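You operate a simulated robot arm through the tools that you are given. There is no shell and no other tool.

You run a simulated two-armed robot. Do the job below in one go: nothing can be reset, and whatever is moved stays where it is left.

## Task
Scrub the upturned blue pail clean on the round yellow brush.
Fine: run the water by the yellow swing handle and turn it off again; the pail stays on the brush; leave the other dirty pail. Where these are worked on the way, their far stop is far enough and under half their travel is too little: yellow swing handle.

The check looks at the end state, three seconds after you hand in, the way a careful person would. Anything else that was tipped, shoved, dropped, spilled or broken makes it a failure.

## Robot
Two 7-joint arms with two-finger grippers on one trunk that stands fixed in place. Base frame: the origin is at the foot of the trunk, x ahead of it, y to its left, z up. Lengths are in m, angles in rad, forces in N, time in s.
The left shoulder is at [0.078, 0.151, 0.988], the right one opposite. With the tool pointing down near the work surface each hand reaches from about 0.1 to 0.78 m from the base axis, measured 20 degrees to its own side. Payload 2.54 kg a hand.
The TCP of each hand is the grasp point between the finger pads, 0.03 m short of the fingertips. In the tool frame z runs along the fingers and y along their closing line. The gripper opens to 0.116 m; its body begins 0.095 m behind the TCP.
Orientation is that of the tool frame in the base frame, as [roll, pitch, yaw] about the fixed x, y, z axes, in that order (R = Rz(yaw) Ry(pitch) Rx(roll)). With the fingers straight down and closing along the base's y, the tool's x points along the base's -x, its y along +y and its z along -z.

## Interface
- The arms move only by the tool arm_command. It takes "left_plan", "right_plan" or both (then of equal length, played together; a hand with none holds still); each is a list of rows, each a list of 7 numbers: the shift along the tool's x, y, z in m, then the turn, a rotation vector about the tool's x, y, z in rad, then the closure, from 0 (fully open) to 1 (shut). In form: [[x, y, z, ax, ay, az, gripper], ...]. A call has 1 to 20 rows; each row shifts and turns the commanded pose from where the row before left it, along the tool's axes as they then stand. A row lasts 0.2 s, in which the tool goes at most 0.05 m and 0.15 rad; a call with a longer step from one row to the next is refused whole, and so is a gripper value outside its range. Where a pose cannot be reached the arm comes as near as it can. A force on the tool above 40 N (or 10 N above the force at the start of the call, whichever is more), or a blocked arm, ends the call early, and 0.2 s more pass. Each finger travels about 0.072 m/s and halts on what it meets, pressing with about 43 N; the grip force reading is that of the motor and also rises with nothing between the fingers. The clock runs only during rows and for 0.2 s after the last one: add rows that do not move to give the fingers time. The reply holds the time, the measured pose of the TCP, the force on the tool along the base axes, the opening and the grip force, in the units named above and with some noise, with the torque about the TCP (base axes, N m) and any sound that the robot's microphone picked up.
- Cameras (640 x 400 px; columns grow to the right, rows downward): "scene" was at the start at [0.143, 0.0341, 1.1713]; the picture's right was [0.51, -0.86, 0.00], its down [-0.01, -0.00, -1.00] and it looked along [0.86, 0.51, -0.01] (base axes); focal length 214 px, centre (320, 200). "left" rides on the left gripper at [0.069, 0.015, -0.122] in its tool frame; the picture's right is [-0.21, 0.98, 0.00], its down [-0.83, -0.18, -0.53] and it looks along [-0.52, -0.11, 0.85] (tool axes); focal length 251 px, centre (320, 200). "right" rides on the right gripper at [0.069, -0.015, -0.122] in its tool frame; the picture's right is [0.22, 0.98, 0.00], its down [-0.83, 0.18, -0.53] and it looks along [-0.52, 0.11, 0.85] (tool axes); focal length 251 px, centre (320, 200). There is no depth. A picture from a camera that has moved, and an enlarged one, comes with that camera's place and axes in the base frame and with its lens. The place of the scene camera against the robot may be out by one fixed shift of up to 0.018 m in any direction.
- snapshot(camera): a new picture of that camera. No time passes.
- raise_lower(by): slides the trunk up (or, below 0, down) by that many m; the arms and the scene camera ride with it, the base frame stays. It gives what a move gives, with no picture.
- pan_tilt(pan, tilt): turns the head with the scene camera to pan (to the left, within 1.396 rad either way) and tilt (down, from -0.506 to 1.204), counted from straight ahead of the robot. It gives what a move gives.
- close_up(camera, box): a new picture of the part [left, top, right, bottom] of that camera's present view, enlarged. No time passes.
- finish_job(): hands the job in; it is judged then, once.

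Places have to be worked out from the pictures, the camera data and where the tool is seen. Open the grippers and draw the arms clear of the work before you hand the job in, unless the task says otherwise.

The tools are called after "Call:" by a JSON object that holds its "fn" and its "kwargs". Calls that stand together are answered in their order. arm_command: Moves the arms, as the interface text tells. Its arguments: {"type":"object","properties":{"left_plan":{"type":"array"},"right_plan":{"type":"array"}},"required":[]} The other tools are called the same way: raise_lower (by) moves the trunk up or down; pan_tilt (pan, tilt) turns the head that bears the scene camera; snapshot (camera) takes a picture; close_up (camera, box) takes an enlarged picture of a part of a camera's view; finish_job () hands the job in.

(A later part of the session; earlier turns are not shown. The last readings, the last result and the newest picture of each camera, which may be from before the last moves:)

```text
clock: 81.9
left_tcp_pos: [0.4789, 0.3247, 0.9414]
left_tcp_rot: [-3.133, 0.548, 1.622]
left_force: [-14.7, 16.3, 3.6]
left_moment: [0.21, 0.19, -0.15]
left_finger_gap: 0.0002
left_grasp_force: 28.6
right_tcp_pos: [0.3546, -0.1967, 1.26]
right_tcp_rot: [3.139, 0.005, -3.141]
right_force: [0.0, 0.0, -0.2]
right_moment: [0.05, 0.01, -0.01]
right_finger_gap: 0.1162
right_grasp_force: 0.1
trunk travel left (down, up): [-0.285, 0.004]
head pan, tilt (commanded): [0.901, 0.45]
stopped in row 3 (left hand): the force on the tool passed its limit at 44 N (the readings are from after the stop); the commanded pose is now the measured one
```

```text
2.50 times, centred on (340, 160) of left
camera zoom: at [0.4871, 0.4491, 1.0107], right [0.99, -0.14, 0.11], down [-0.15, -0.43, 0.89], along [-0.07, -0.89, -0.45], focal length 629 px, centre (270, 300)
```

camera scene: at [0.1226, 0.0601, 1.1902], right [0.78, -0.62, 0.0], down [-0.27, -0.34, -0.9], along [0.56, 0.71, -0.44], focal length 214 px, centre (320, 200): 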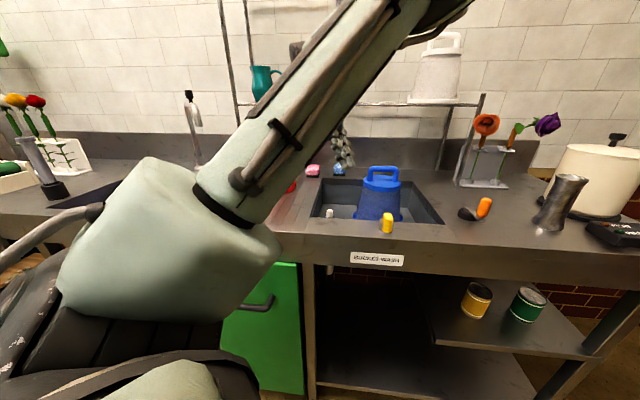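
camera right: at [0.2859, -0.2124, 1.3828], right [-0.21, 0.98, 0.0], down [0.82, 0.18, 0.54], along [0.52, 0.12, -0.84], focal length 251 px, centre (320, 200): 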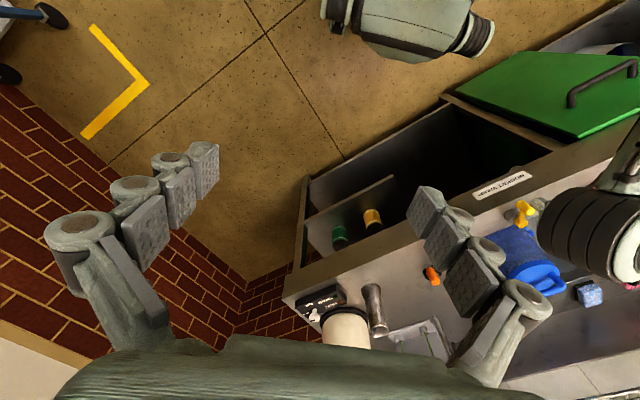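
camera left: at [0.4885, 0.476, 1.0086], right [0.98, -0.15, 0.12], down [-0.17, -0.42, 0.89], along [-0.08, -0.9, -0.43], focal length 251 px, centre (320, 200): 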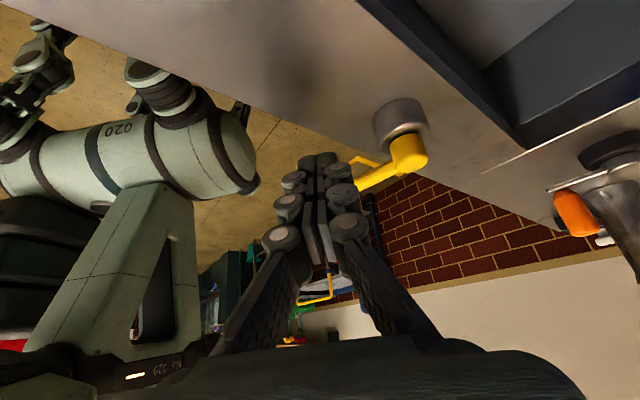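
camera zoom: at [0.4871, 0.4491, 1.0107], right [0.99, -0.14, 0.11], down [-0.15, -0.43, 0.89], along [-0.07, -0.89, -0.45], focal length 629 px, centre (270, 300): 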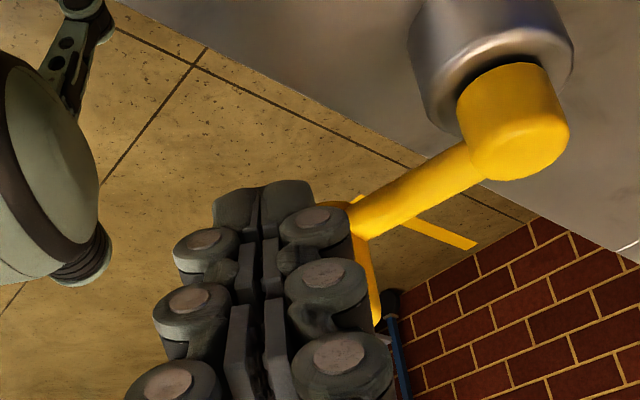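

Pushing the knob with only a fingertip, it stays blocked at 44 N, so 213 degrees really is the far stop and the water valve is fully open. The pail must need longer working on the brush; I back the hand away the way it came.

Call:
{"fn": "arm_command", "kwargs": {"left_plan": [[0.0084, 0.0, -0.0054, 0, 0, 0, 1], [0.0126, 0.0006, -0.0081, 0, 0, 0, 1], [-0.0056, -0.0051, -0.0258, 0, 0, 0, 1], [-0.0056, -0.0051, -0.0258, 0, 0, 0, 1], [-0.0056, -0.0051, -0.0258, 0, 0, 0, 1], [-0.0056, -0.0051, -0.0258, 0, 0, 0, 1], [-0.0056, -0.0051, -0.0258, 0, 0, 0, 1], [0, 0, 0, -0.073, 0, -0.1148, 0.57], [0, 0, 0, -0.073, 0, -0.1148, 0.57], [0, 0, 0, -0.073, 0, -0.1148, 0.57], [0, 0, 0, -0.073, 0, -0.1148, 0.57], [0, 0, 0, -0.073, 0, -0.1148, 0.57], [0, 0, 0, -0.073, 0, -0.1148, 0.57]]}}

Call:
{"fn": "close_up", "kwargs": {"camera": "scene", "box": [350, 180, 410, 222]}}

Call:
{"fn": "snapshot", "kwargs": {"camera": "left"}}

```text
clock: 84.7
left_tcp_pos: [0.4535, 0.3906, 1.0659]
left_tcp_rot: [3.134, 0.556, 2.43]
left_force: [-0.4, -0.6, 0.9]
left_moment: [0.01, 0.02, 0.0]
left_finger_gap: 0.0498
left_grasp_force: 0.1
right_tcp_pos: [0.3565, -0.1975, 1.2599]
right_tcp_rot: [3.138, 0.001, 3.139]
right_force: [0.1, 0.1, 0.1]
right_moment: [-0.05, 0.01, 0.04]
right_finger_gap: 0.1159
right_grasp_force: 0.0
trunk travel left (down, up): [-0.285, 0.004]
head pan, tilt (commanded): [0.901, 0.45]
```

```text
9.52 times, centred on (380, 201) of scene
camera zoom: at [0.1226, 0.0599, 1.1903], right [0.78, -0.62, 0.0], down [-0.27, -0.34, -0.9], along [0.56, 0.71, -0.43], focal length 2043 px, centre (-251, 190)
```

zoom: 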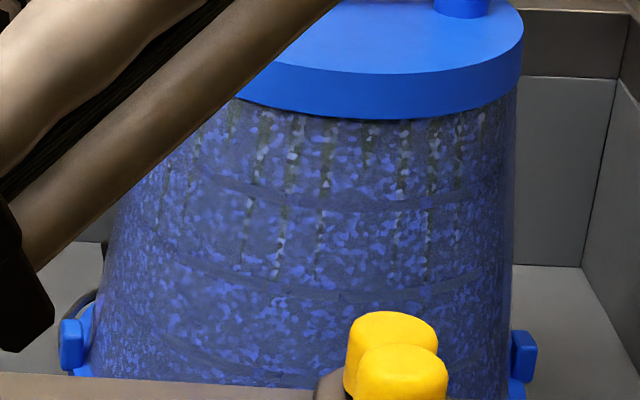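

```text
taken
camera left: at [0.3686, 0.4824, 1.1348], right [0.77, 0.62, 0.12], down [0.2, -0.41, 0.89], along [0.6, -0.66, -0.44], focal length 251 px, centre (320, 200)
```

left: 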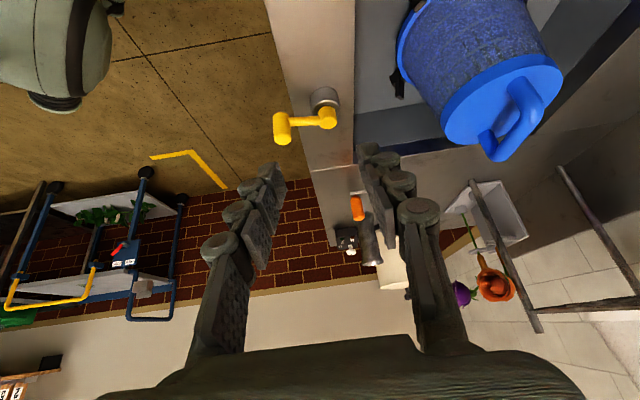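

The grime is unchanged. I return to the pail's bar along the same path as before.

Call:
{"fn": "arm_command", "kwargs": {"left_plan": [[-0.0083, 0.0256, 0.0023, 0, 0, 0, 0.57], [-0.0083, 0.0256, 0.0023, 0, 0, 0, 0.57], [-0.0083, 0.0256, 0.0023, 0, 0, 0, 0.57], [-0.0083, 0.0256, 0.0023, 0, 0, 0, 0.57], [-0.0083, 0.0256, 0.0023, 0, 0, 0, 0.57], [-0.0083, 0.0256, 0.0023, 0, 0, 0, 0.57], [-0.0083, 0.0256, 0.0023, 0, 0, 0, 0.57], [-0.0083, 0.0256, 0.0023, 0, 0, 0, 0.57], [0, 0, 0, 0, 0, 0, 0.57]]}}

Call:
{"fn": "close_up", "kwargs": {"camera": "left", "box": [200, 0, 440, 200]}}

Call:
{"fn": "close_up", "kwargs": {"camera": "scene", "box": [350, 180, 410, 222]}}

```text
clock: 86.7
left_tcp_pos: [0.6362, 0.5021, 1.0887]
left_tcp_rot: [3.135, 0.555, 2.428]
left_force: [0.0, -0.4, 0.1]
left_moment: [0.0, -0.01, 0.01]
left_finger_gap: 0.0503
left_grasp_force: 0.1
right_tcp_pos: [0.3562, -0.1978, 1.2602]
right_tcp_rot: [3.139, 0.001, 3.141]
right_force: [-0.4, -0.1, -0.4]
right_moment: [0.03, 0.02, -0.01]
right_finger_gap: 0.1161
right_grasp_force: 0.1
trunk travel left (down, up): [-0.285, 0.004]
head pan, tilt (commanded): [0.901, 0.45]
```

```text
2.00 times, centred on (320, 100) of left
camera zoom: at [0.5525, 0.594, 1.1565], right [0.78, 0.62, 0.12], down [0.2, -0.41, 0.89], along [0.6, -0.67, -0.44], focal length 503 px, centre (320, 400)
```

zoom: 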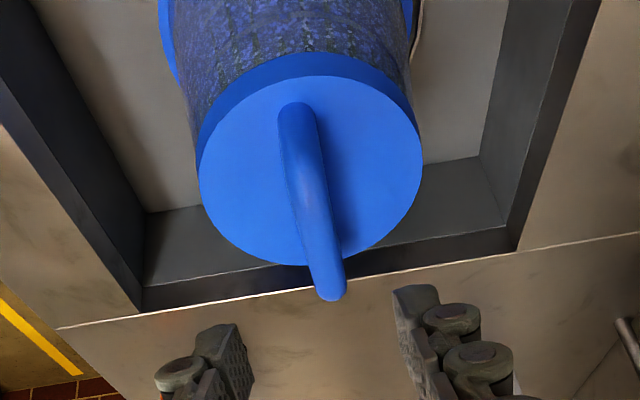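

```text
9.52 times, centred on (380, 201) of scene
camera zoom: at [0.1225, 0.0598, 1.1903], right [0.78, -0.62, 0.0], down [-0.27, -0.34, -0.9], along [0.56, 0.71, -0.43], focal length 2043 px, centre (-251, 190)
```

zoom: 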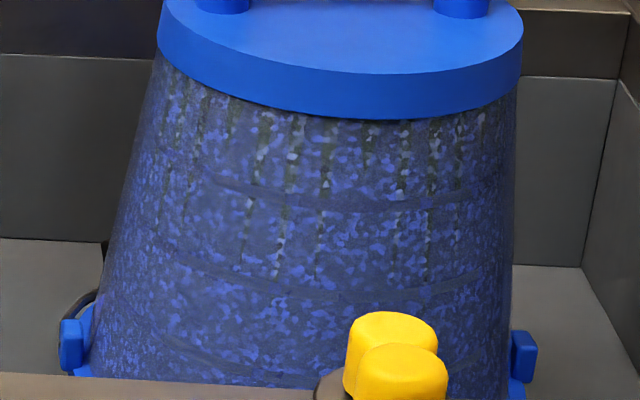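

The bar is again centred between the fingers. I advance onto it and close.

Call:
{"fn": "arm_command", "kwargs": {"left_plan": [[0.0007, 0.0003, 0.0243, 0, 0, 0, 0.57], [0.0007, 0.0003, 0.0243, 0, 0, 0, 0.57], [0.0007, 0.0003, 0.0243, 0, 0, 0, 0.57], [0.0006, 0.0002, 0.0243, 0, 0, 0, 0.57], [0.0006, 0.0002, 0.0243, 0, 0, 0, 0.57], [0, 0, 0, 0, 0, 0, 0.7], [0, 0, 0, 0, 0, 0, 0.85], [0, 0, 0, 0, 0, 0, 1.0], [0, 0, 0, 0, 0, 0, 1.0]]}}

```text
clock: 88.7
left_tcp_pos: [0.6834, 0.4621, 0.981]
left_tcp_rot: [3.137, 0.557, 2.428]
left_force: [-1.1, -0.8, 0.2]
left_moment: [-0.07, -0.07, -0.04]
left_finger_gap: 0.0162
left_grasp_force: 41.8
right_tcp_pos: [0.356, -0.1957, 1.2607]
right_tcp_rot: [3.138, 0.001, 3.14]
right_force: [0.4, 0.5, -0.1]
right_moment: [0.01, -0.03, -0.01]
right_finger_gap: 0.1159
right_grasp_force: 0.0
trunk travel left (down, up): [-0.285, 0.004]
head pan, tilt (commanded): [0.901, 0.45]
```

Gripped again. I lift the pail 6.5 cm, still with the brush top inside it, and look underneath for water.

Call:
{"fn": "arm_command", "kwargs": {"left_plan": [[-0.0115, 0, -0.0184, 0, 0, 0, 1], [-0.0115, 0, -0.0184, 0, 0, 0, 1], [-0.0115, 0, -0.0184, 0, 0, 0, 1]]}}

Call:
{"fn": "close_up", "kwargs": {"camera": "scene", "box": [330, 150, 430, 230]}}

Call:
{"fn": "snapshot", "kwargs": {"camera": "left"}}

```text
clock: 89.5
left_tcp_pos: [0.6833, 0.4619, 1.0459]
left_tcp_rot: [3.136, 0.555, 2.429]
left_force: [-0.8, -0.4, -2.6]
left_moment: [0.01, 0.04, 0.01]
left_finger_gap: 0.0163
left_grasp_force: 42.3
right_tcp_pos: [0.3548, -0.1976, 1.2597]
right_tcp_rot: [3.138, 0.002, 3.141]
right_force: [0.2, 0.5, -0.3]
right_moment: [0.02, -0.02, -0.05]
right_finger_gap: 0.1161
right_grasp_force: 0.1
trunk travel left (down, up): [-0.285, 0.004]
head pan, tilt (commanded): [0.901, 0.45]
```

```text
5.00 times, centred on (380, 190) of scene
camera zoom: at [0.1225, 0.06, 1.1902], right [0.78, -0.62, 0.0], down [-0.27, -0.34, -0.9], along [0.56, 0.71, -0.43], focal length 1072 px, centre (20, 250)
```

zoom: 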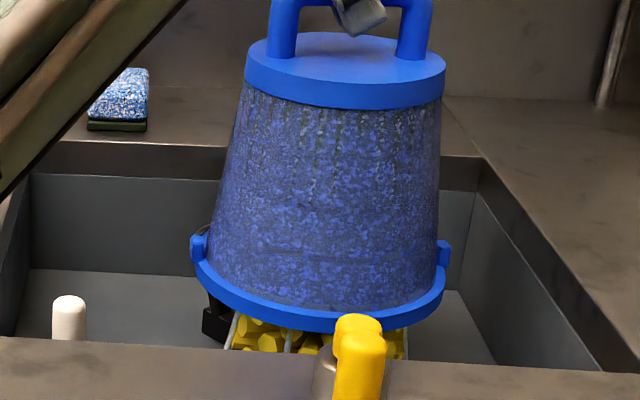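

```text
taken
camera left: at [0.5993, 0.5549, 1.1152], right [0.77, 0.62, 0.12], down [0.2, -0.41, 0.89], along [0.6, -0.66, -0.44], focal length 251 px, centre (320, 200)
```

left: 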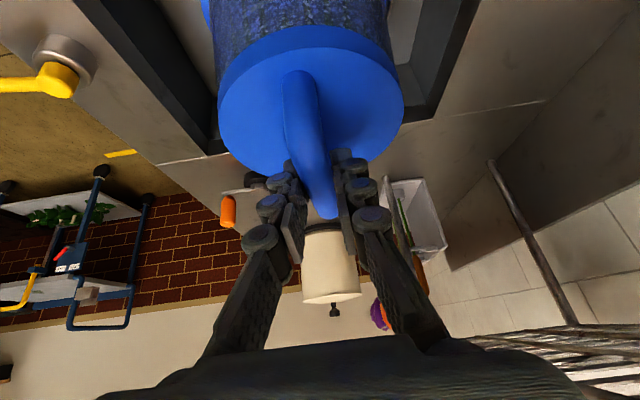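

Under the raised rim I see thin pale vertical streaks by the brush, which look like falling water. I enlarge that.

Call:
{"fn": "close_up", "kwargs": {"camera": "scene", "box": [355, 195, 415, 230]}}

Call:
{"fn": "snapshot", "kwargs": {"camera": "right"}}

```text
10.67 times, centred on (385, 212) of scene
camera zoom: at [0.1225, 0.06, 1.1902], right [0.78, -0.62, 0.0], down [-0.27, -0.34, -0.9], along [0.56, 0.71, -0.43], focal length 2288 px, centre (-373, 67)
```

zoom: 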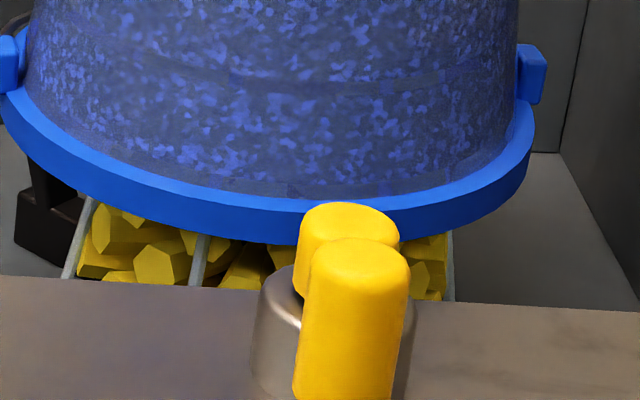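

```text
taken
camera right: at [0.2857, -0.2125, 1.3828], right [-0.21, 0.98, 0.0], down [0.82, 0.18, 0.54], along [0.52, 0.12, -0.84], focal length 251 px, centre (320, 200)
```

right: 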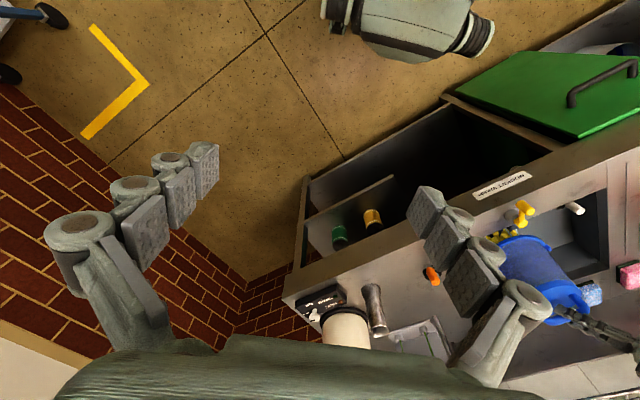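

Those are water jets around the brush, so the water is indeed on and the pail has to be stroked over the brush. I do three full 6.5 cm strokes down and up.

Call:
{"fn": "arm_command", "kwargs": {"left_plan": [[0.0115, 0, 0.0184, 0, 0, 0, 1], [0.0115, 0, 0.0184, 0, 0, 0, 1], [0.0115, 0, 0.0184, 0, 0, 0, 1], [-0.0115, 0, -0.0184, 0, 0, 0, 1], [-0.0115, 0, -0.0184, 0, 0, 0, 1], [-0.0115, 0, -0.0184, 0, 0, 0, 1], [0.0115, 0, 0.0184, 0, 0, 0, 1], [0.0115, 0, 0.0184, 0, 0, 0, 1], [0.0115, 0, 0.0184, 0, 0, 0, 1], [-0.0115, 0, -0.0184, 0, 0, 0, 1], [-0.0115, 0, -0.0184, 0, 0, 0, 1], [-0.0115, 0, -0.0184, 0, 0, 0, 1], [0.0115, 0, 0.0184, 0, 0, 0, 1], [0.0115, 0, 0.0184, 0, 0, 0, 1], [0.0115, 0, 0.0184, 0, 0, 0, 1], [0, 0, 0, 0, 0, 0, 1]]}}

Call:
{"fn": "close_up", "kwargs": {"camera": "scene", "box": [350, 180, 410, 222]}}

Call:
{"fn": "close_up", "kwargs": {"camera": "left", "box": [190, 0, 420, 100]}}

```text
clock: 92.9
left_tcp_pos: [0.684, 0.4634, 0.9809]
left_tcp_rot: [3.135, 0.553, 2.426]
left_force: [1.6, -0.3, 1.1]
left_moment: [-0.06, -0.06, -0.03]
left_finger_gap: 0.0162
left_grasp_force: 42.7
right_tcp_pos: [0.3555, -0.1969, 1.2613]
right_tcp_rot: [3.138, 0.002, 3.139]
right_force: [-0.4, -0.3, -0.2]
right_moment: [0.02, -0.01, -0.01]
right_finger_gap: 0.116
right_grasp_force: 0.0
trunk travel left (down, up): [-0.285, 0.004]
head pan, tilt (commanded): [0.901, 0.45]
```

```text
9.52 times, centred on (380, 201) of scene
camera zoom: at [0.1226, 0.06, 1.1903], right [0.78, -0.62, 0.0], down [-0.27, -0.34, -0.9], along [0.56, 0.71, -0.44], focal length 2043 px, centre (-251, 190)
```

zoom: 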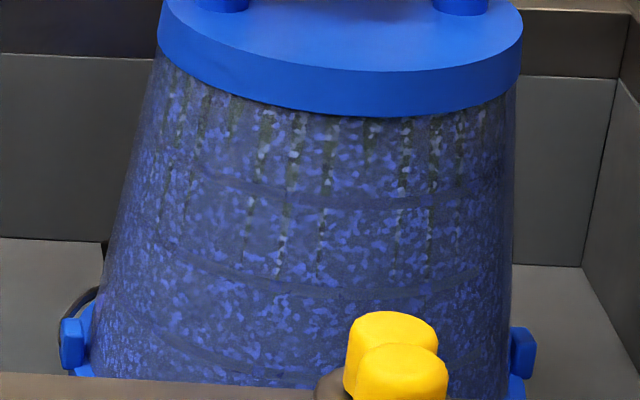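

```text
2.78 times, centred on (305, 50) of left
camera zoom: at [0.6006, 0.5568, 1.05], right [0.78, 0.62, 0.12], down [0.2, -0.42, 0.89], along [0.6, -0.67, -0.44], focal length 700 px, centre (362, 617)
```

zoom: 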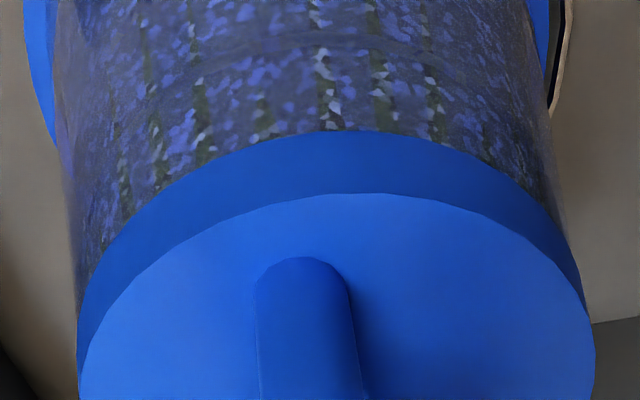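

The look is the same. I scrub harder: full strokes combined with twists of ±0.42 rad at the top of each stroke.

Call:
{"fn": "arm_command", "kwargs": {"left_plan": [[-0.0115, -0.0015, -0.0184, -0.0739, 0, -0.1189, 1], [-0.0115, -0.0015, -0.0184, -0.0739, 0, -0.1189, 1], [-0.0115, -0.0015, -0.0184, -0.0739, 0, -0.1189, 1], [0.0115, 0.0015, 0.0184, 0.0739, 0, 0.1189, 1], [0.0115, 0.0015, 0.0184, 0.0739, 0, 0.1189, 1], [0.0115, 0.0015, 0.0184, 0.0739, 0, 0.1189, 1], [-0.0115, 0.0015, -0.0184, 0.0739, 0, 0.1189, 1], [-0.0115, 0.0015, -0.0184, 0.0739, 0, 0.1189, 1], [-0.0115, 0.0015, -0.0184, 0.0739, 0, 0.1189, 1], [0.0115, -0.0015, 0.0184, -0.0739, 0, -0.1189, 1], [0.0115, -0.0015, 0.0184, -0.0739, 0, -0.1189, 1], [0.0115, -0.0015, 0.0184, -0.0739, 0, -0.1189, 1], [-0.0115, -0.0015, -0.0184, -0.0739, 0, -0.1189, 1], [-0.0115, -0.0015, -0.0184, -0.0739, 0, -0.1189, 1], [-0.0115, -0.0015, -0.0184, -0.0739, 0, -0.1189, 1], [0.0115, 0.0015, 0.0184, 0.0739, 0, 0.1189, 1], [0.0115, 0.0015, 0.0184, 0.0739, 0, 0.1189, 1], [0.0115, 0.0015, 0.0184, 0.0739, 0, 0.1189, 1], [0, 0, 0, 0, 0, 0, 1]]}}

Call:
{"fn": "close_up", "kwargs": {"camera": "scene", "box": [350, 180, 410, 222]}}

Call:
{"fn": "snapshot", "kwargs": {"camera": "scene"}}

```text
clock: 96.9
left_tcp_pos: [0.6851, 0.4642, 0.9817]
left_tcp_rot: [3.134, 0.558, 2.424]
left_force: [1.9, 0.0, 3.5]
left_moment: [-0.18, -0.05, -0.03]
left_finger_gap: 0.0162
left_grasp_force: 42.4
right_tcp_pos: [0.3559, -0.1958, 1.2596]
right_tcp_rot: [3.138, 0.003, 3.141]
right_force: [0.3, 0.5, 0.2]
right_moment: [-0.02, 0.02, 0.01]
right_finger_gap: 0.1161
right_grasp_force: 0.1
trunk travel left (down, up): [-0.285, 0.004]
head pan, tilt (commanded): [0.901, 0.45]
```

```text
9.52 times, centred on (380, 201) of scene
camera zoom: at [0.1224, 0.06, 1.1904], right [0.78, -0.62, 0.0], down [-0.27, -0.34, -0.9], along [0.56, 0.71, -0.43], focal length 2043 px, centre (-251, 190)
```

zoom: 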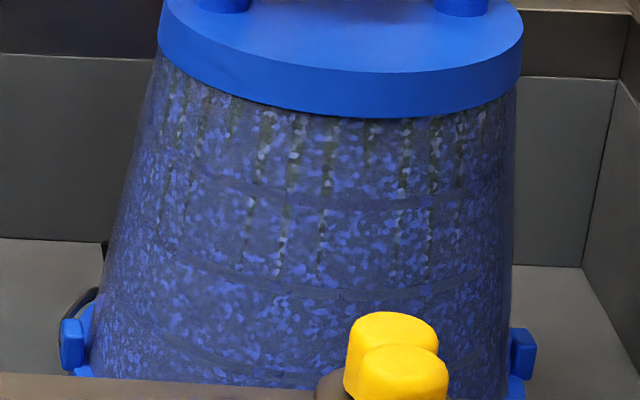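

```text
taken
camera scene: at [0.1224, 0.06, 1.1904], right [0.78, -0.62, 0.0], down [-0.27, -0.34, -0.9], along [0.56, 0.71, -0.43], focal length 214 px, centre (320, 200)
```

scene: 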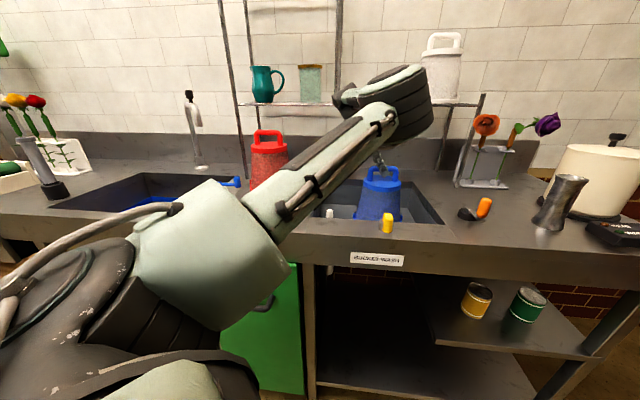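

For comparison I enlarge the white pail on the shelf (presumably clean) and the red one (dirty).

Call:
{"fn": "close_up", "kwargs": {"camera": "scene", "box": [410, 25, 470, 110]}}

Call:
{"fn": "close_up", "kwargs": {"camera": "scene", "box": [240, 125, 300, 195]}}

Call:
{"fn": "close_up", "kwargs": {"camera": "scene", "box": [340, 155, 420, 235]}}

```text
4.71 times, centred on (440, 68) of scene
camera zoom: at [0.1224, 0.06, 1.1904], right [0.78, -0.62, 0.0], down [-0.27, -0.34, -0.9], along [0.56, 0.71, -0.43], focal length 1009 px, centre (-245, 824)
```

zoom: 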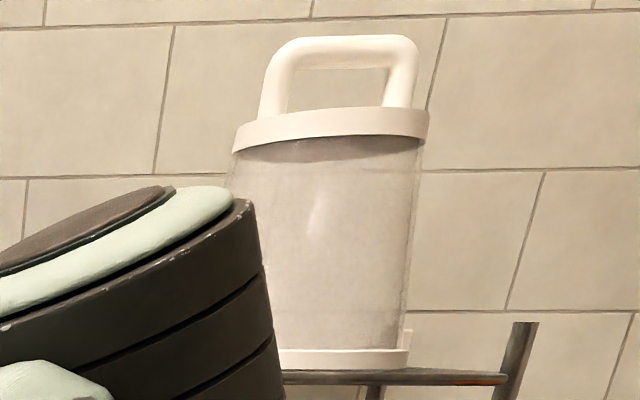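

```text
5.71 times, centred on (270, 160) of scene
camera zoom: at [0.1224, 0.06, 1.1904], right [0.78, -0.62, 0.0], down [-0.27, -0.34, -0.9], along [0.56, 0.71, -0.43], focal length 1226 px, centre (606, 429)
```

zoom: 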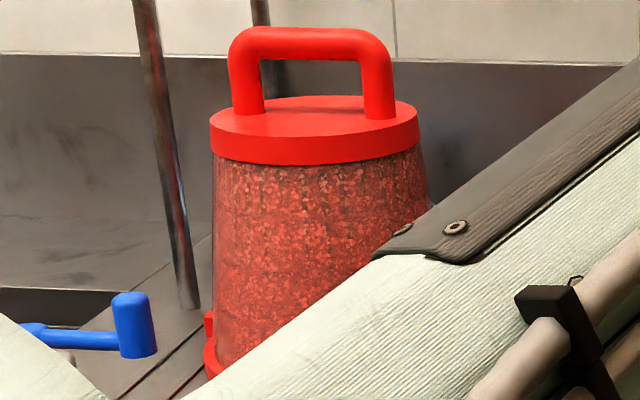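

```text
5.00 times, centred on (380, 195) of scene
camera zoom: at [0.1224, 0.06, 1.1904], right [0.78, -0.62, 0.0], down [-0.27, -0.34, -0.9], along [0.56, 0.71, -0.43], focal length 1072 px, centre (20, 225)
```

zoom: 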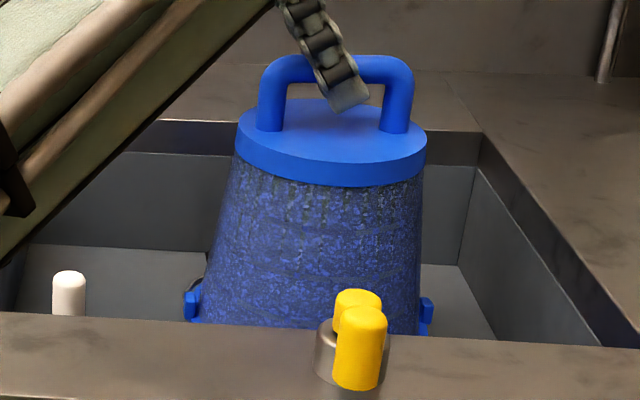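

The white pail shows a plain smooth wall, so the blue one is still dirty. I take a very strong enlargement of one streaky patch to detect even slow progress.

Call:
{"fn": "close_up", "kwargs": {"camera": "scene", "box": [366, 190, 398, 210]}}

```text
16.00 times, centred on (382, 200) of scene
camera zoom: at [0.1224, 0.06, 1.1904], right [0.78, -0.62, 0.0], down [-0.27, -0.34, -0.9], along [0.56, 0.71, -0.43], focal length 3432 px, centre (-672, 200)
```

zoom: 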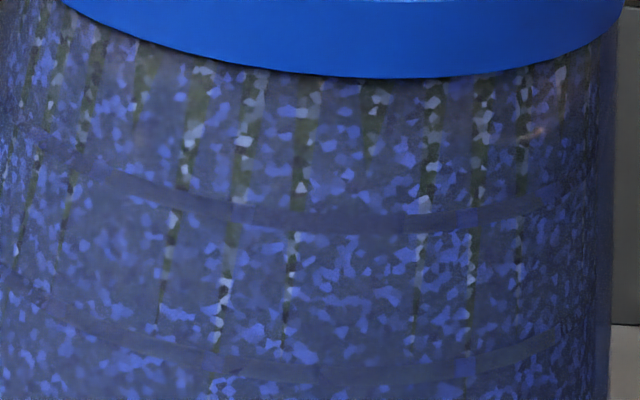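

Next I try twisting while pressing the pail down firmly (about 15 to 20 N), as one would scrub by hand.

Call:
{"fn": "arm_command", "kwargs": {"left_plan": [[0.0042, 0, 0.0068, 0, 0, 0, 1], [0, -0.0015, 0, -0.0739, 0, -0.1189, 1], [0, -0.0015, 0, -0.0739, 0, -0.1189, 1], [0, 0.0015, 0, 0.0739, 0, 0.1189, 1], [0, 0.0015, 0, 0.0739, 0, 0.1189, 1], [0, 0.0015, 0, 0.0739, 0, 0.1189, 1], [0, 0.0015, 0, 0.0739, 0, 0.1189, 1], [0, -0.0015, 0, -0.0739, 0, -0.1189, 1], [0, -0.0015, 0, -0.0739, 0, -0.1189, 1], [0, -0.0015, 0, -0.0739, 0, -0.1189, 1], [0, -0.0015, 0, -0.0739, 0, -0.1189, 1], [0, 0.0015, 0, 0.0739, 0, 0.1189, 1], [0, 0.0015, 0, 0.0739, 0, 0.1189, 1], [0, 0.0015, 0, 0.0739, 0, 0.1189, 1], [0, 0.0015, 0, 0.0739, 0, 0.1189, 1], [0, -0.0015, 0, -0.0739, 0, -0.1189, 1], [0, -0.0015, 0, -0.0739, 0, -0.1189, 1]]}}

Call:
{"fn": "close_up", "kwargs": {"camera": "scene", "box": [366, 190, 398, 210]}}

```text
clock: 100.5
left_tcp_pos: [0.6811, 0.4657, 0.9722]
left_tcp_rot: [3.136, 0.555, 2.43]
left_force: [-0.4, -0.8, -1.3]
left_moment: [-0.14, 0.05, -0.02]
left_finger_gap: 0.0169
left_grasp_force: 42.4
right_tcp_pos: [0.3562, -0.1968, 1.2586]
right_tcp_rot: [3.139, 0.001, 3.14]
right_force: [0.3, 0.0, -0.3]
right_moment: [0.02, 0.01, 0.03]
right_finger_gap: 0.1161
right_grasp_force: 0.0
trunk travel left (down, up): [-0.285, 0.004]
head pan, tilt (commanded): [0.901, 0.45]
```

```text
16.00 times, centred on (382, 200) of scene
camera zoom: at [0.1227, 0.0599, 1.1902], right [0.78, -0.62, 0.0], down [-0.27, -0.34, -0.9], along [0.56, 0.71, -0.43], focal length 3432 px, centre (-672, 200)
```

zoom: 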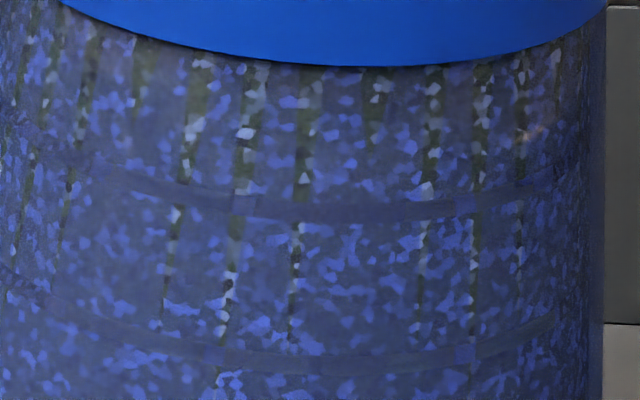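

The hand sank 9 mm with no load, so either the grip slid or the pail shifted slightly. I look at the pail and grip.

Call:
{"fn": "close_up", "kwargs": {"camera": "scene", "box": [330, 150, 430, 230]}}

Call:
{"fn": "snapshot", "kwargs": {"camera": "left"}}

```text
5.00 times, centred on (380, 190) of scene
camera zoom: at [0.1227, 0.0599, 1.1902], right [0.78, -0.62, 0.0], down [-0.27, -0.34, -0.9], along [0.56, 0.71, -0.43], focal length 1072 px, centre (20, 250)
```

zoom: 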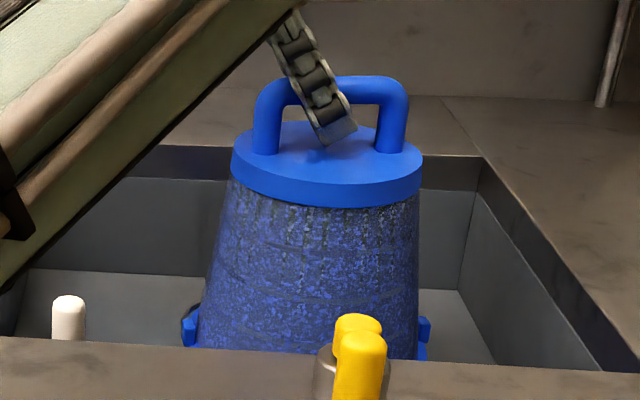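

```text
taken
camera left: at [0.5965, 0.5586, 1.0413], right [0.77, 0.62, 0.12], down [0.2, -0.41, 0.89], along [0.6, -0.66, -0.44], focal length 251 px, centre (320, 200)
```

left: 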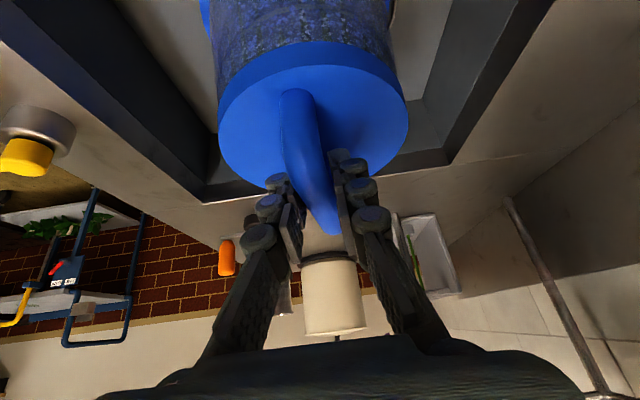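

The pail now leans a few degrees to the left from pressing off-centre. I lift it 4 cm so that it hangs free, and check that it hangs level.

Call:
{"fn": "arm_command", "kwargs": {"left_plan": [[-0.0106, 0, -0.017, 0, 0, 0, 1], [-0.0106, 0, -0.017, 0, 0, 0, 1], [0, 0, 0, 0, 0, 0, 1]]}}

Call:
{"fn": "close_up", "kwargs": {"camera": "scene", "box": [330, 140, 430, 220]}}

Call:
{"fn": "snapshot", "kwargs": {"camera": "left"}}

```text
clock: 101.3
left_tcp_pos: [0.6812, 0.4657, 1.013]
left_tcp_rot: [3.137, 0.554, 2.428]
left_force: [0.1, -0.5, -2.5]
left_moment: [-0.01, 0.01, -0.01]
left_finger_gap: 0.0166
left_grasp_force: 41.5
right_tcp_pos: [0.3556, -0.1962, 1.2606]
right_tcp_rot: [3.139, 0.001, 3.14]
right_force: [-0.3, -0.7, 0.1]
right_moment: [0.03, -0.02, 0.03]
right_finger_gap: 0.1159
right_grasp_force: 0.1
trunk travel left (down, up): [-0.285, 0.004]
head pan, tilt (commanded): [0.901, 0.45]
```

```text
5.00 times, centred on (380, 180) of scene
camera zoom: at [0.1229, 0.0602, 1.1902], right [0.78, -0.62, 0.0], down [-0.27, -0.34, -0.9], along [0.56, 0.71, -0.44], focal length 1072 px, centre (20, 300)
```

zoom: 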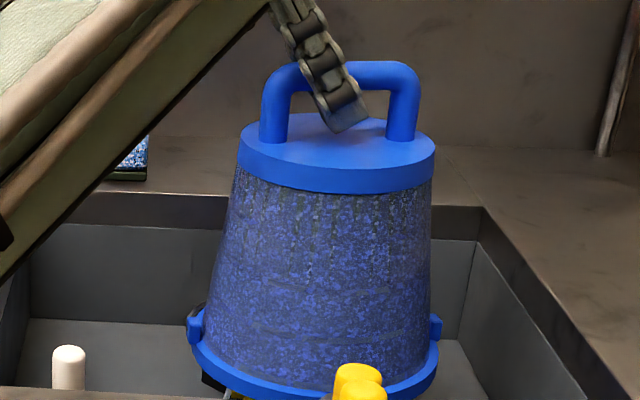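

```text
taken
camera left: at [0.5971, 0.5582, 1.0818], right [0.78, 0.62, 0.12], down [0.2, -0.41, 0.89], along [0.6, -0.67, -0.44], focal length 251 px, centre (320, 200)
```

left: 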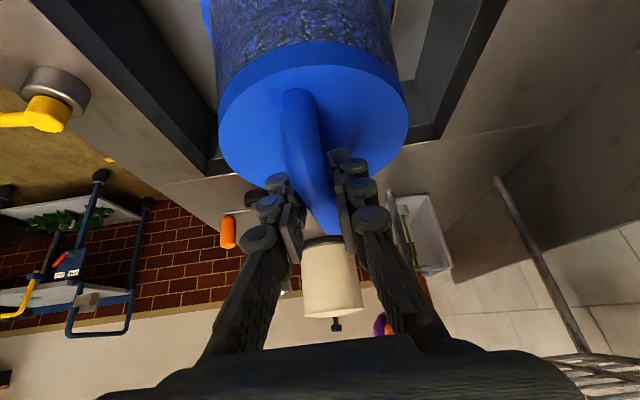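

The pail hangs in the grip with a slight lean. As the brush does not seem to touch the wall in a straight stroke, I raise a little more and move the pail in a 2 cm circle so its inner wall rubs around the brush.

Call:
{"fn": "arm_command", "kwargs": {"left_plan": [[-0.0079, 0, -0.0127, 0, 0, 0, 1], [-0.0129, 0.0131, 0.008, 0, 0, 0, 1], [0.0073, 0.0058, -0.0045, 0, 0, 0, 1], [0.0087, 0.0008, -0.0054, 0, 0, 0, 1], [0.0079, -0.0045, -0.0049, 0, 0, 0, 1], [0.0049, -0.0086, -0.0031, 0, 0, 0, 1], [0.0006, -0.0103, -0.0004, 0, 0, 0, 1], [-0.0038, -0.0093, 0.0024, 0, 0, 0, 1], [-0.0073, -0.0058, 0.0045, 0, 0, 0, 1], [-0.0087, -0.0008, 0.0054, 0, 0, 0, 1], [-0.0079, 0.0045, 0.0049, 0, 0, 0, 1], [-0.0049, 0.0086, 0.0031, 0, 0, 0, 1], [-0.0006, 0.0103, 0.0004, 0, 0, 0, 1], [0.0038, 0.0093, -0.0024, 0, 0, 0, 1], [0.0129, -0.0131, -0.008, 0, 0, 0, 1]]}}

Call:
{"fn": "close_up", "kwargs": {"camera": "scene", "box": [330, 140, 430, 220]}}

```text
clock: 104.5
left_tcp_pos: [0.6829, 0.4654, 1.0284]
left_tcp_rot: [3.136, 0.552, 2.428]
left_force: [0.0, -0.3, -2.2]
left_moment: [0.01, 0.01, 0.0]
left_finger_gap: 0.0164
left_grasp_force: 41.4
right_tcp_pos: [0.3552, -0.1971, 1.261]
right_tcp_rot: [3.138, 0.001, 3.14]
right_force: [0.1, -0.2, -0.3]
right_moment: [0.02, 0.01, 0.01]
right_finger_gap: 0.1157
right_grasp_force: 0.1
trunk travel left (down, up): [-0.285, 0.004]
head pan, tilt (commanded): [0.901, 0.45]
```

```text
5.00 times, centred on (380, 180) of scene
camera zoom: at [0.1225, 0.0599, 1.1903], right [0.78, -0.62, 0.0], down [-0.27, -0.34, -0.9], along [0.56, 0.71, -0.43], focal length 1072 px, centre (20, 300)
```

zoom: 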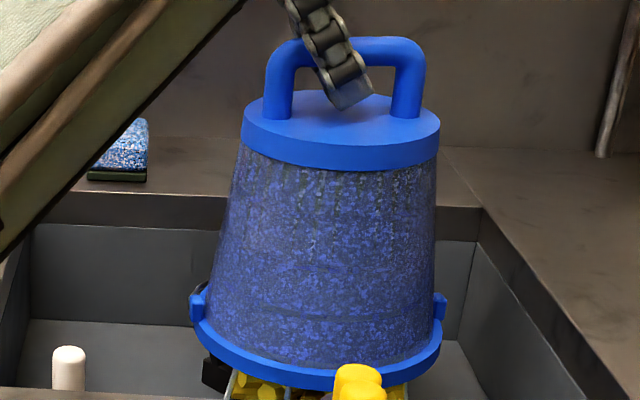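

The circle went through and the pail hangs level again. I enlarge its wall strongly to compare the streaks.

Call:
{"fn": "close_up", "kwargs": {"camera": "scene", "box": [366, 172, 418, 206]}}

Call:
{"fn": "close_up", "kwargs": {"camera": "left", "box": [190, 0, 420, 100]}}

```text
11.76 times, centred on (392, 189) of scene
camera zoom: at [0.1225, 0.0599, 1.1903], right [0.78, -0.62, 0.0], down [-0.27, -0.34, -0.9], along [0.56, 0.71, -0.43], focal length 2523 px, centre (-527, 329)
```

zoom: 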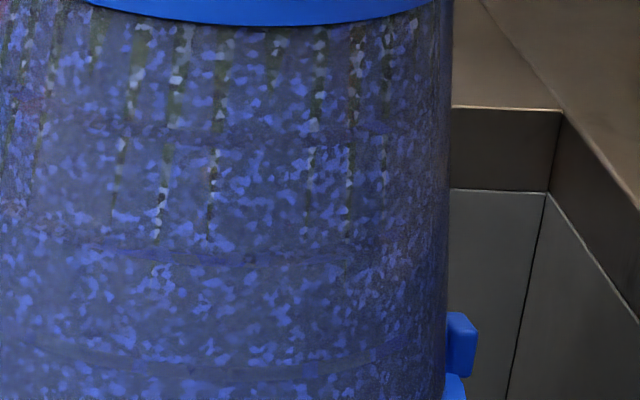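

```text
2.78 times, centred on (305, 50) of left
camera zoom: at [0.5979, 0.5578, 1.0972], right [0.78, 0.62, 0.12], down [0.2, -0.42, 0.89], along [0.6, -0.67, -0.44], focal length 700 px, centre (362, 617)
```

zoom: 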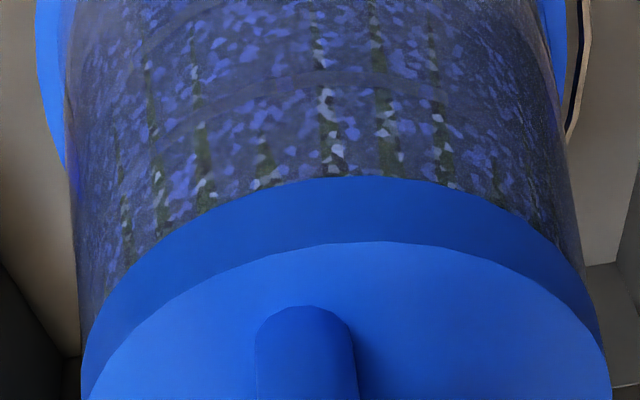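

The base colour between the specks does look bluer than when I began, so cleaning may be progressing slowly. I lower the pail back onto its seat in small steps.

Call:
{"fn": "arm_command", "kwargs": {"left_plan": [[0.0066, 0, 0.0106, 0, 0, 0, 1], [0.0066, 0, 0.0106, 0, 0, 0, 1], [0.0066, 0, 0.0106, 0, 0, 0, 1], [0.0053, 0, 0.0085, 0, 0, 0, 1], [0, 0, 0, 0, 0, 0, 1]]}}

Call:
{"fn": "close_up", "kwargs": {"camera": "scene", "box": [330, 150, 430, 230]}}

Call:
{"fn": "close_up", "kwargs": {"camera": "scene", "box": [350, 180, 410, 222]}}

```text
clock: 105.7
left_tcp_pos: [0.6812, 0.4643, 0.9806]
left_tcp_rot: [3.135, 0.554, 2.427]
left_force: [-0.5, 0.2, -2.5]
left_moment: [0.05, -0.01, 0.01]
left_finger_gap: 0.0167
left_grasp_force: 41.6
right_tcp_pos: [0.3563, -0.196, 1.2588]
right_tcp_rot: [3.137, -0.001, 3.14]
right_force: [0.1, 0.4, -0.3]
right_moment: [0.0, -0.01, -0.01]
right_finger_gap: 0.1158
right_grasp_force: 0.1
trunk travel left (down, up): [-0.285, 0.004]
head pan, tilt (commanded): [0.901, 0.45]
```

```text
5.00 times, centred on (380, 190) of scene
camera zoom: at [0.1228, 0.0601, 1.1902], right [0.78, -0.62, 0.0], down [-0.27, -0.34, -0.9], along [0.56, 0.71, -0.44], focal length 1072 px, centre (20, 250)
```

zoom: 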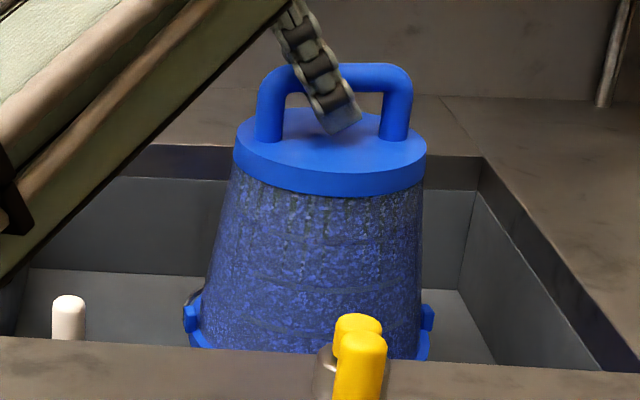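

```text
9.52 times, centred on (380, 201) of scene
camera zoom: at [0.1228, 0.0601, 1.1902], right [0.78, -0.62, 0.0], down [-0.27, -0.34, -0.9], along [0.56, 0.71, -0.44], focal length 2043 px, centre (-251, 190)
```

zoom: 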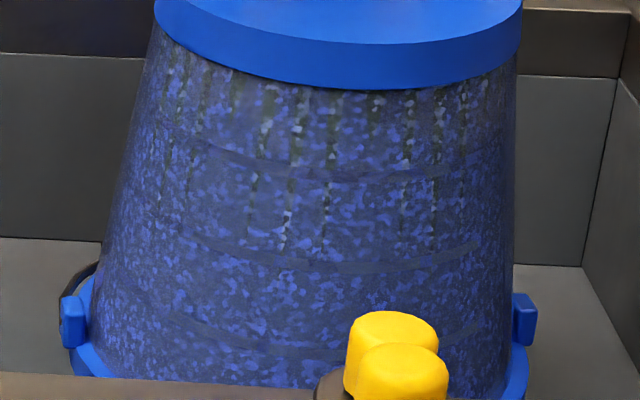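

The pail hangs level about 8 mm above its seat. I lower further in 3 mm steps until it is carried.

Call:
{"fn": "arm_command", "kwargs": {"left_plan": [[0.0016, 0, 0.0026, 0, 0, 0, 1], [0.0016, 0, 0.0026, 0, 0, 0, 1], [0.0016, 0, 0.0026, 0, 0, 0, 1], [0, 0, 0, 0, 0, 0, 1]]}}

Call:
{"fn": "close_up", "kwargs": {"camera": "scene", "box": [350, 180, 410, 222]}}

```text
clock: 106.7
left_tcp_pos: [0.6824, 0.4648, 0.9723]
left_tcp_rot: [3.137, 0.555, 2.428]
left_force: [0.2, -2.0, -0.4]
left_moment: [-0.2, -0.11, -0.08]
left_finger_gap: 0.0165
left_grasp_force: 41.5
right_tcp_pos: [0.355, -0.1981, 1.26]
right_tcp_rot: [3.139, 0.002, 3.141]
right_force: [0.6, -0.1, 0.2]
right_moment: [0.0, 0.0, 0.03]
right_finger_gap: 0.116
right_grasp_force: 0.0
trunk travel left (down, up): [-0.285, 0.004]
head pan, tilt (commanded): [0.901, 0.45]
```

```text
9.52 times, centred on (380, 201) of scene
camera zoom: at [0.1227, 0.06, 1.1902], right [0.78, -0.62, 0.0], down [-0.27, -0.34, -0.9], along [0.56, 0.71, -0.44], focal length 2043 px, centre (-251, 190)
```

zoom: 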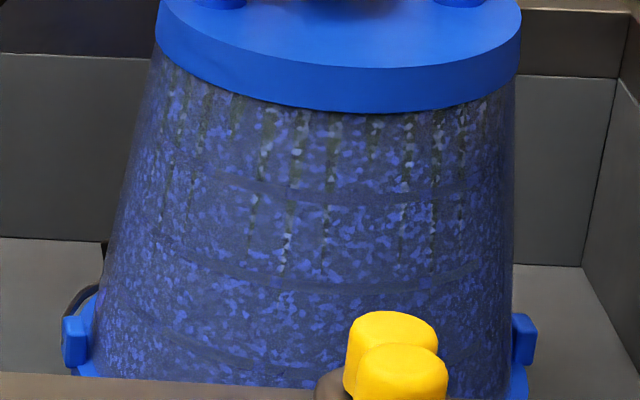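

The pail is seated again, carried by the stand. I take a tiny patch at very high enlargement as a colour reference, then wait 3 seconds and compare.

Call:
{"fn": "close_up", "kwargs": {"camera": "scene", "box": [370, 203, 386, 213]}}

Call:
{"fn": "close_up", "kwargs": {"camera": "scene", "box": [262, 150, 278, 160]}}

```text
16.00 times, centred on (378, 208) of scene
camera zoom: at [0.1227, 0.06, 1.1902], right [0.78, -0.62, 0.0], down [-0.27, -0.34, -0.9], along [0.56, 0.71, -0.44], focal length 3432 px, centre (-608, 72)
```

zoom: 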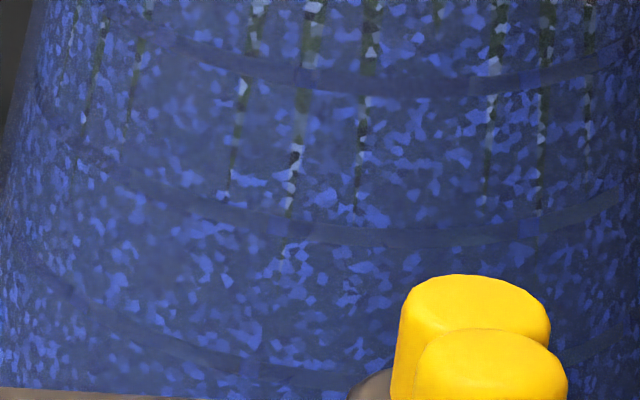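

```text
16.00 times, centred on (270, 155) of scene
camera zoom: at [0.1227, 0.06, 1.1902], right [0.78, -0.62, 0.0], down [-0.27, -0.34, -0.9], along [0.56, 0.71, -0.44], focal length 3432 px, centre (1120, 920)
```

zoom: 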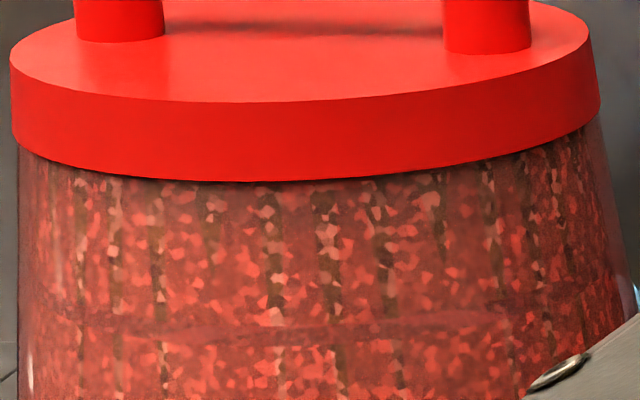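

This patch looks bluer than the earlier 16x views. I retake exactly the earlier box for a direct comparison.

Call:
{"fn": "close_up", "kwargs": {"camera": "scene", "box": [366, 190, 398, 210]}}

```text
16.00 times, centred on (382, 200) of scene
camera zoom: at [0.1227, 0.06, 1.1902], right [0.78, -0.62, 0.0], down [-0.27, -0.34, -0.9], along [0.56, 0.71, -0.44], focal length 3432 px, centre (-672, 200)
```

zoom: 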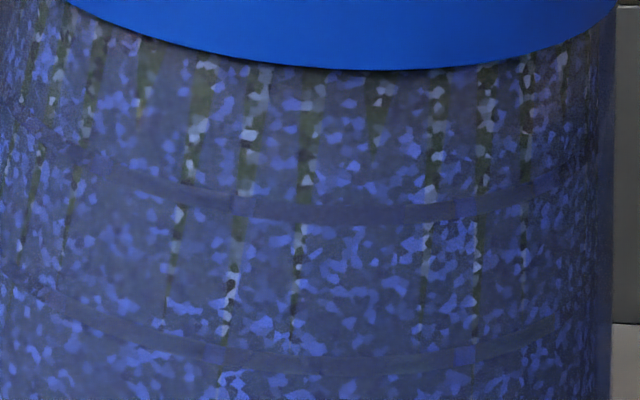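

The same box shows no real change. Progress may only show once enough scrubbing is done, so I do a vigorous series: five quick 7 cm strokes with twists.

Call:
{"fn": "arm_command", "kwargs": {"left_plan": [[-0.0185, -0.0015, -0.0297, -0.0739, 0, -0.1189, 1], [-0.0185, -0.0015, -0.0297, -0.0739, 0, -0.1189, 1], [0.0185, 0.0015, 0.0297, 0.0739, 0, 0.1189, 1], [0.0185, 0.0015, 0.0297, 0.0739, 0, 0.1189, 1], [-0.0185, 0.0015, -0.0297, 0.0739, 0, 0.1189, 1], [-0.0185, 0.0015, -0.0297, 0.0739, 0, 0.1189, 1], [0.0185, -0.0015, 0.0297, -0.0739, 0, -0.1189, 1], [0.0185, -0.0015, 0.0297, -0.0739, 0, -0.1189, 1], [-0.0185, -0.0015, -0.0297, -0.0739, 0, -0.1189, 1], [-0.0185, -0.0015, -0.0297, -0.0739, 0, -0.1189, 1], [0.0185, 0.0015, 0.0297, 0.0739, 0, 0.1189, 1], [0.0185, 0.0015, 0.0297, 0.0739, 0, 0.1189, 1], [-0.0185, 0.0015, -0.0297, 0.0739, 0, 0.1189, 1], [-0.0185, 0.0015, -0.0297, 0.0739, 0, 0.1189, 1], [0.0185, -0.0015, 0.0297, -0.0739, 0, -0.1189, 1], [0.0185, -0.0015, 0.0297, -0.0739, 0, -0.1189, 1], [-0.0185, -0.0015, -0.0297, -0.0739, 0, -0.1189, 1], [-0.0185, -0.0015, -0.0297, -0.0739, 0, -0.1189, 1], [0.0185, 0.0015, 0.0297, 0.0739, 0, 0.1189, 1], [0.0185, 0.0015, 0.0297, 0.0739, 0, 0.1189, 1]]}}

Call:
{"fn": "close_up", "kwargs": {"camera": "scene", "box": [366, 190, 398, 210]}}

Call:
{"fn": "close_up", "kwargs": {"camera": "scene", "box": [330, 150, 430, 230]}}

```text
clock: 110.9
left_tcp_pos: [0.6798, 0.4675, 0.9703]
left_tcp_rot: [3.135, 0.555, 2.429]
left_force: [0.4, -0.3, -2.4]
left_moment: [0.01, 0.0, 0.02]
left_finger_gap: 0.0166
left_grasp_force: 41.1
right_tcp_pos: [0.3554, -0.1968, 1.2604]
right_tcp_rot: [3.136, 0.003, 3.14]
right_force: [0.1, 0.2, -0.8]
right_moment: [0.0, -0.01, 0.0]
right_finger_gap: 0.1161
right_grasp_force: 0.0
trunk travel left (down, up): [-0.285, 0.004]
head pan, tilt (commanded): [0.901, 0.45]
```

```text
16.00 times, centred on (382, 200) of scene
camera zoom: at [0.123, 0.0602, 1.1902], right [0.78, -0.62, 0.0], down [-0.27, -0.34, -0.9], along [0.56, 0.71, -0.44], focal length 3432 px, centre (-672, 200)
```

zoom: 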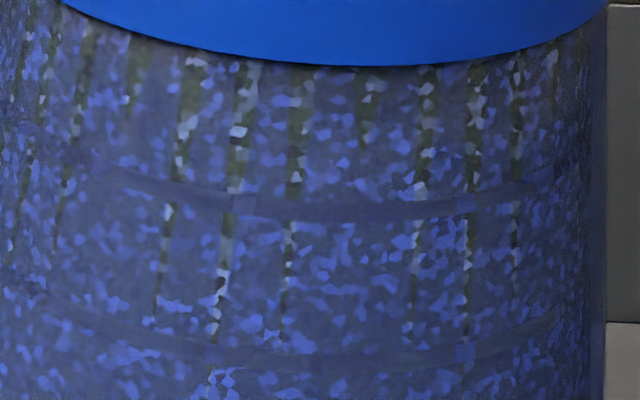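

```text
5.00 times, centred on (380, 190) of scene
camera zoom: at [0.123, 0.0602, 1.1902], right [0.78, -0.62, 0.0], down [-0.27, -0.34, -0.9], along [0.56, 0.71, -0.44], focal length 1072 px, centre (20, 250)
```

zoom: 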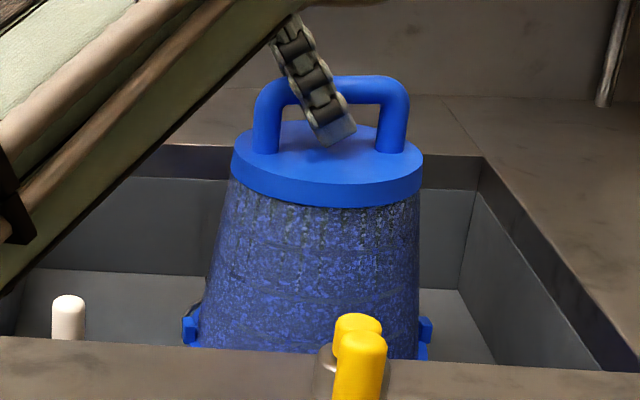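

Still dirty. Strokes interrupt the seating, so I'll try long, uninterrupted twisting while seated; first I set the pail down fully, let go and re-grip to re-centre my hold.

Call:
{"fn": "arm_command", "kwargs": {"left_plan": [[0.0016, 0, 0.0026, 0, 0, 0, 1], [0, 0, 0, 0, 0, 0, 1], [0, 0, 0, 0, 0, 0, 0.85], [0, 0, 0, 0, 0, 0, 0.7], [0, 0, 0, 0, 0, 0, 0.57], [0, 0, -0.02, 0, 0, 0, 0.57], [0, 0, -0.03, 0, 0, 0, 0.57]]}}

Call:
{"fn": "close_up", "kwargs": {"camera": "scene", "box": [330, 150, 430, 230]}}

Call:
{"fn": "snapshot", "kwargs": {"camera": "left"}}

```text
clock: 112.5
left_tcp_pos: [0.658, 0.487, 1.0115]
left_tcp_rot: [3.136, 0.554, 2.427]
left_force: [0.4, 1.1, 0.1]
left_moment: [0.02, -0.01, 0.02]
left_finger_gap: 0.0499
left_grasp_force: 0.1
right_tcp_pos: [0.3537, -0.1972, 1.2604]
right_tcp_rot: [3.139, 0.003, 3.14]
right_force: [-0.2, 0.0, -0.6]
right_moment: [-0.03, 0.01, -0.02]
right_finger_gap: 0.116
right_grasp_force: 0.1
trunk travel left (down, up): [-0.285, 0.004]
head pan, tilt (commanded): [0.901, 0.45]
```

```text
5.00 times, centred on (380, 190) of scene
camera zoom: at [0.1222, 0.06, 1.1903], right [0.78, -0.62, 0.0], down [-0.27, -0.34, -0.9], along [0.56, 0.71, -0.43], focal length 1072 px, centre (20, 250)
```

zoom: 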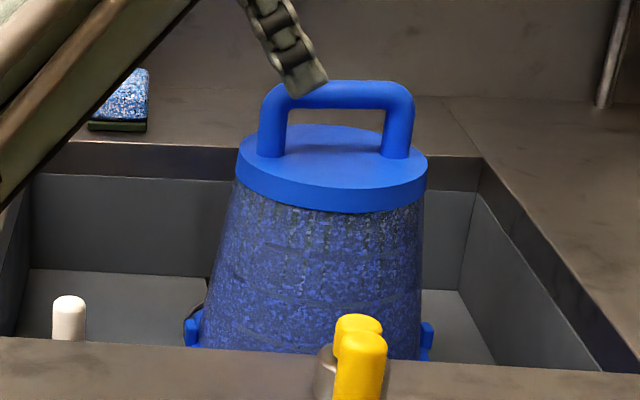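

```text
taken
camera left: at [0.5739, 0.5778, 1.081], right [0.77, 0.62, 0.12], down [0.2, -0.41, 0.89], along [0.6, -0.67, -0.44], focal length 251 px, centre (320, 200)
```

left: 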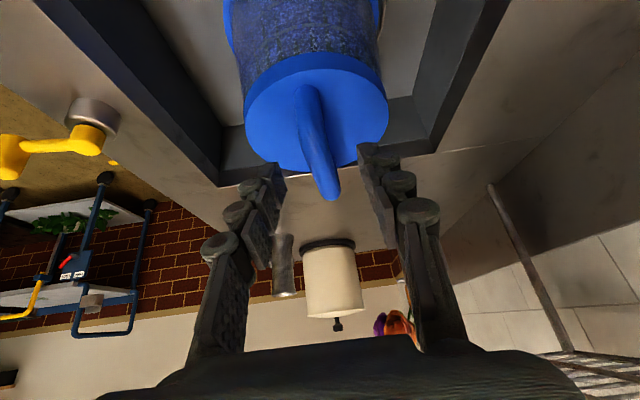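

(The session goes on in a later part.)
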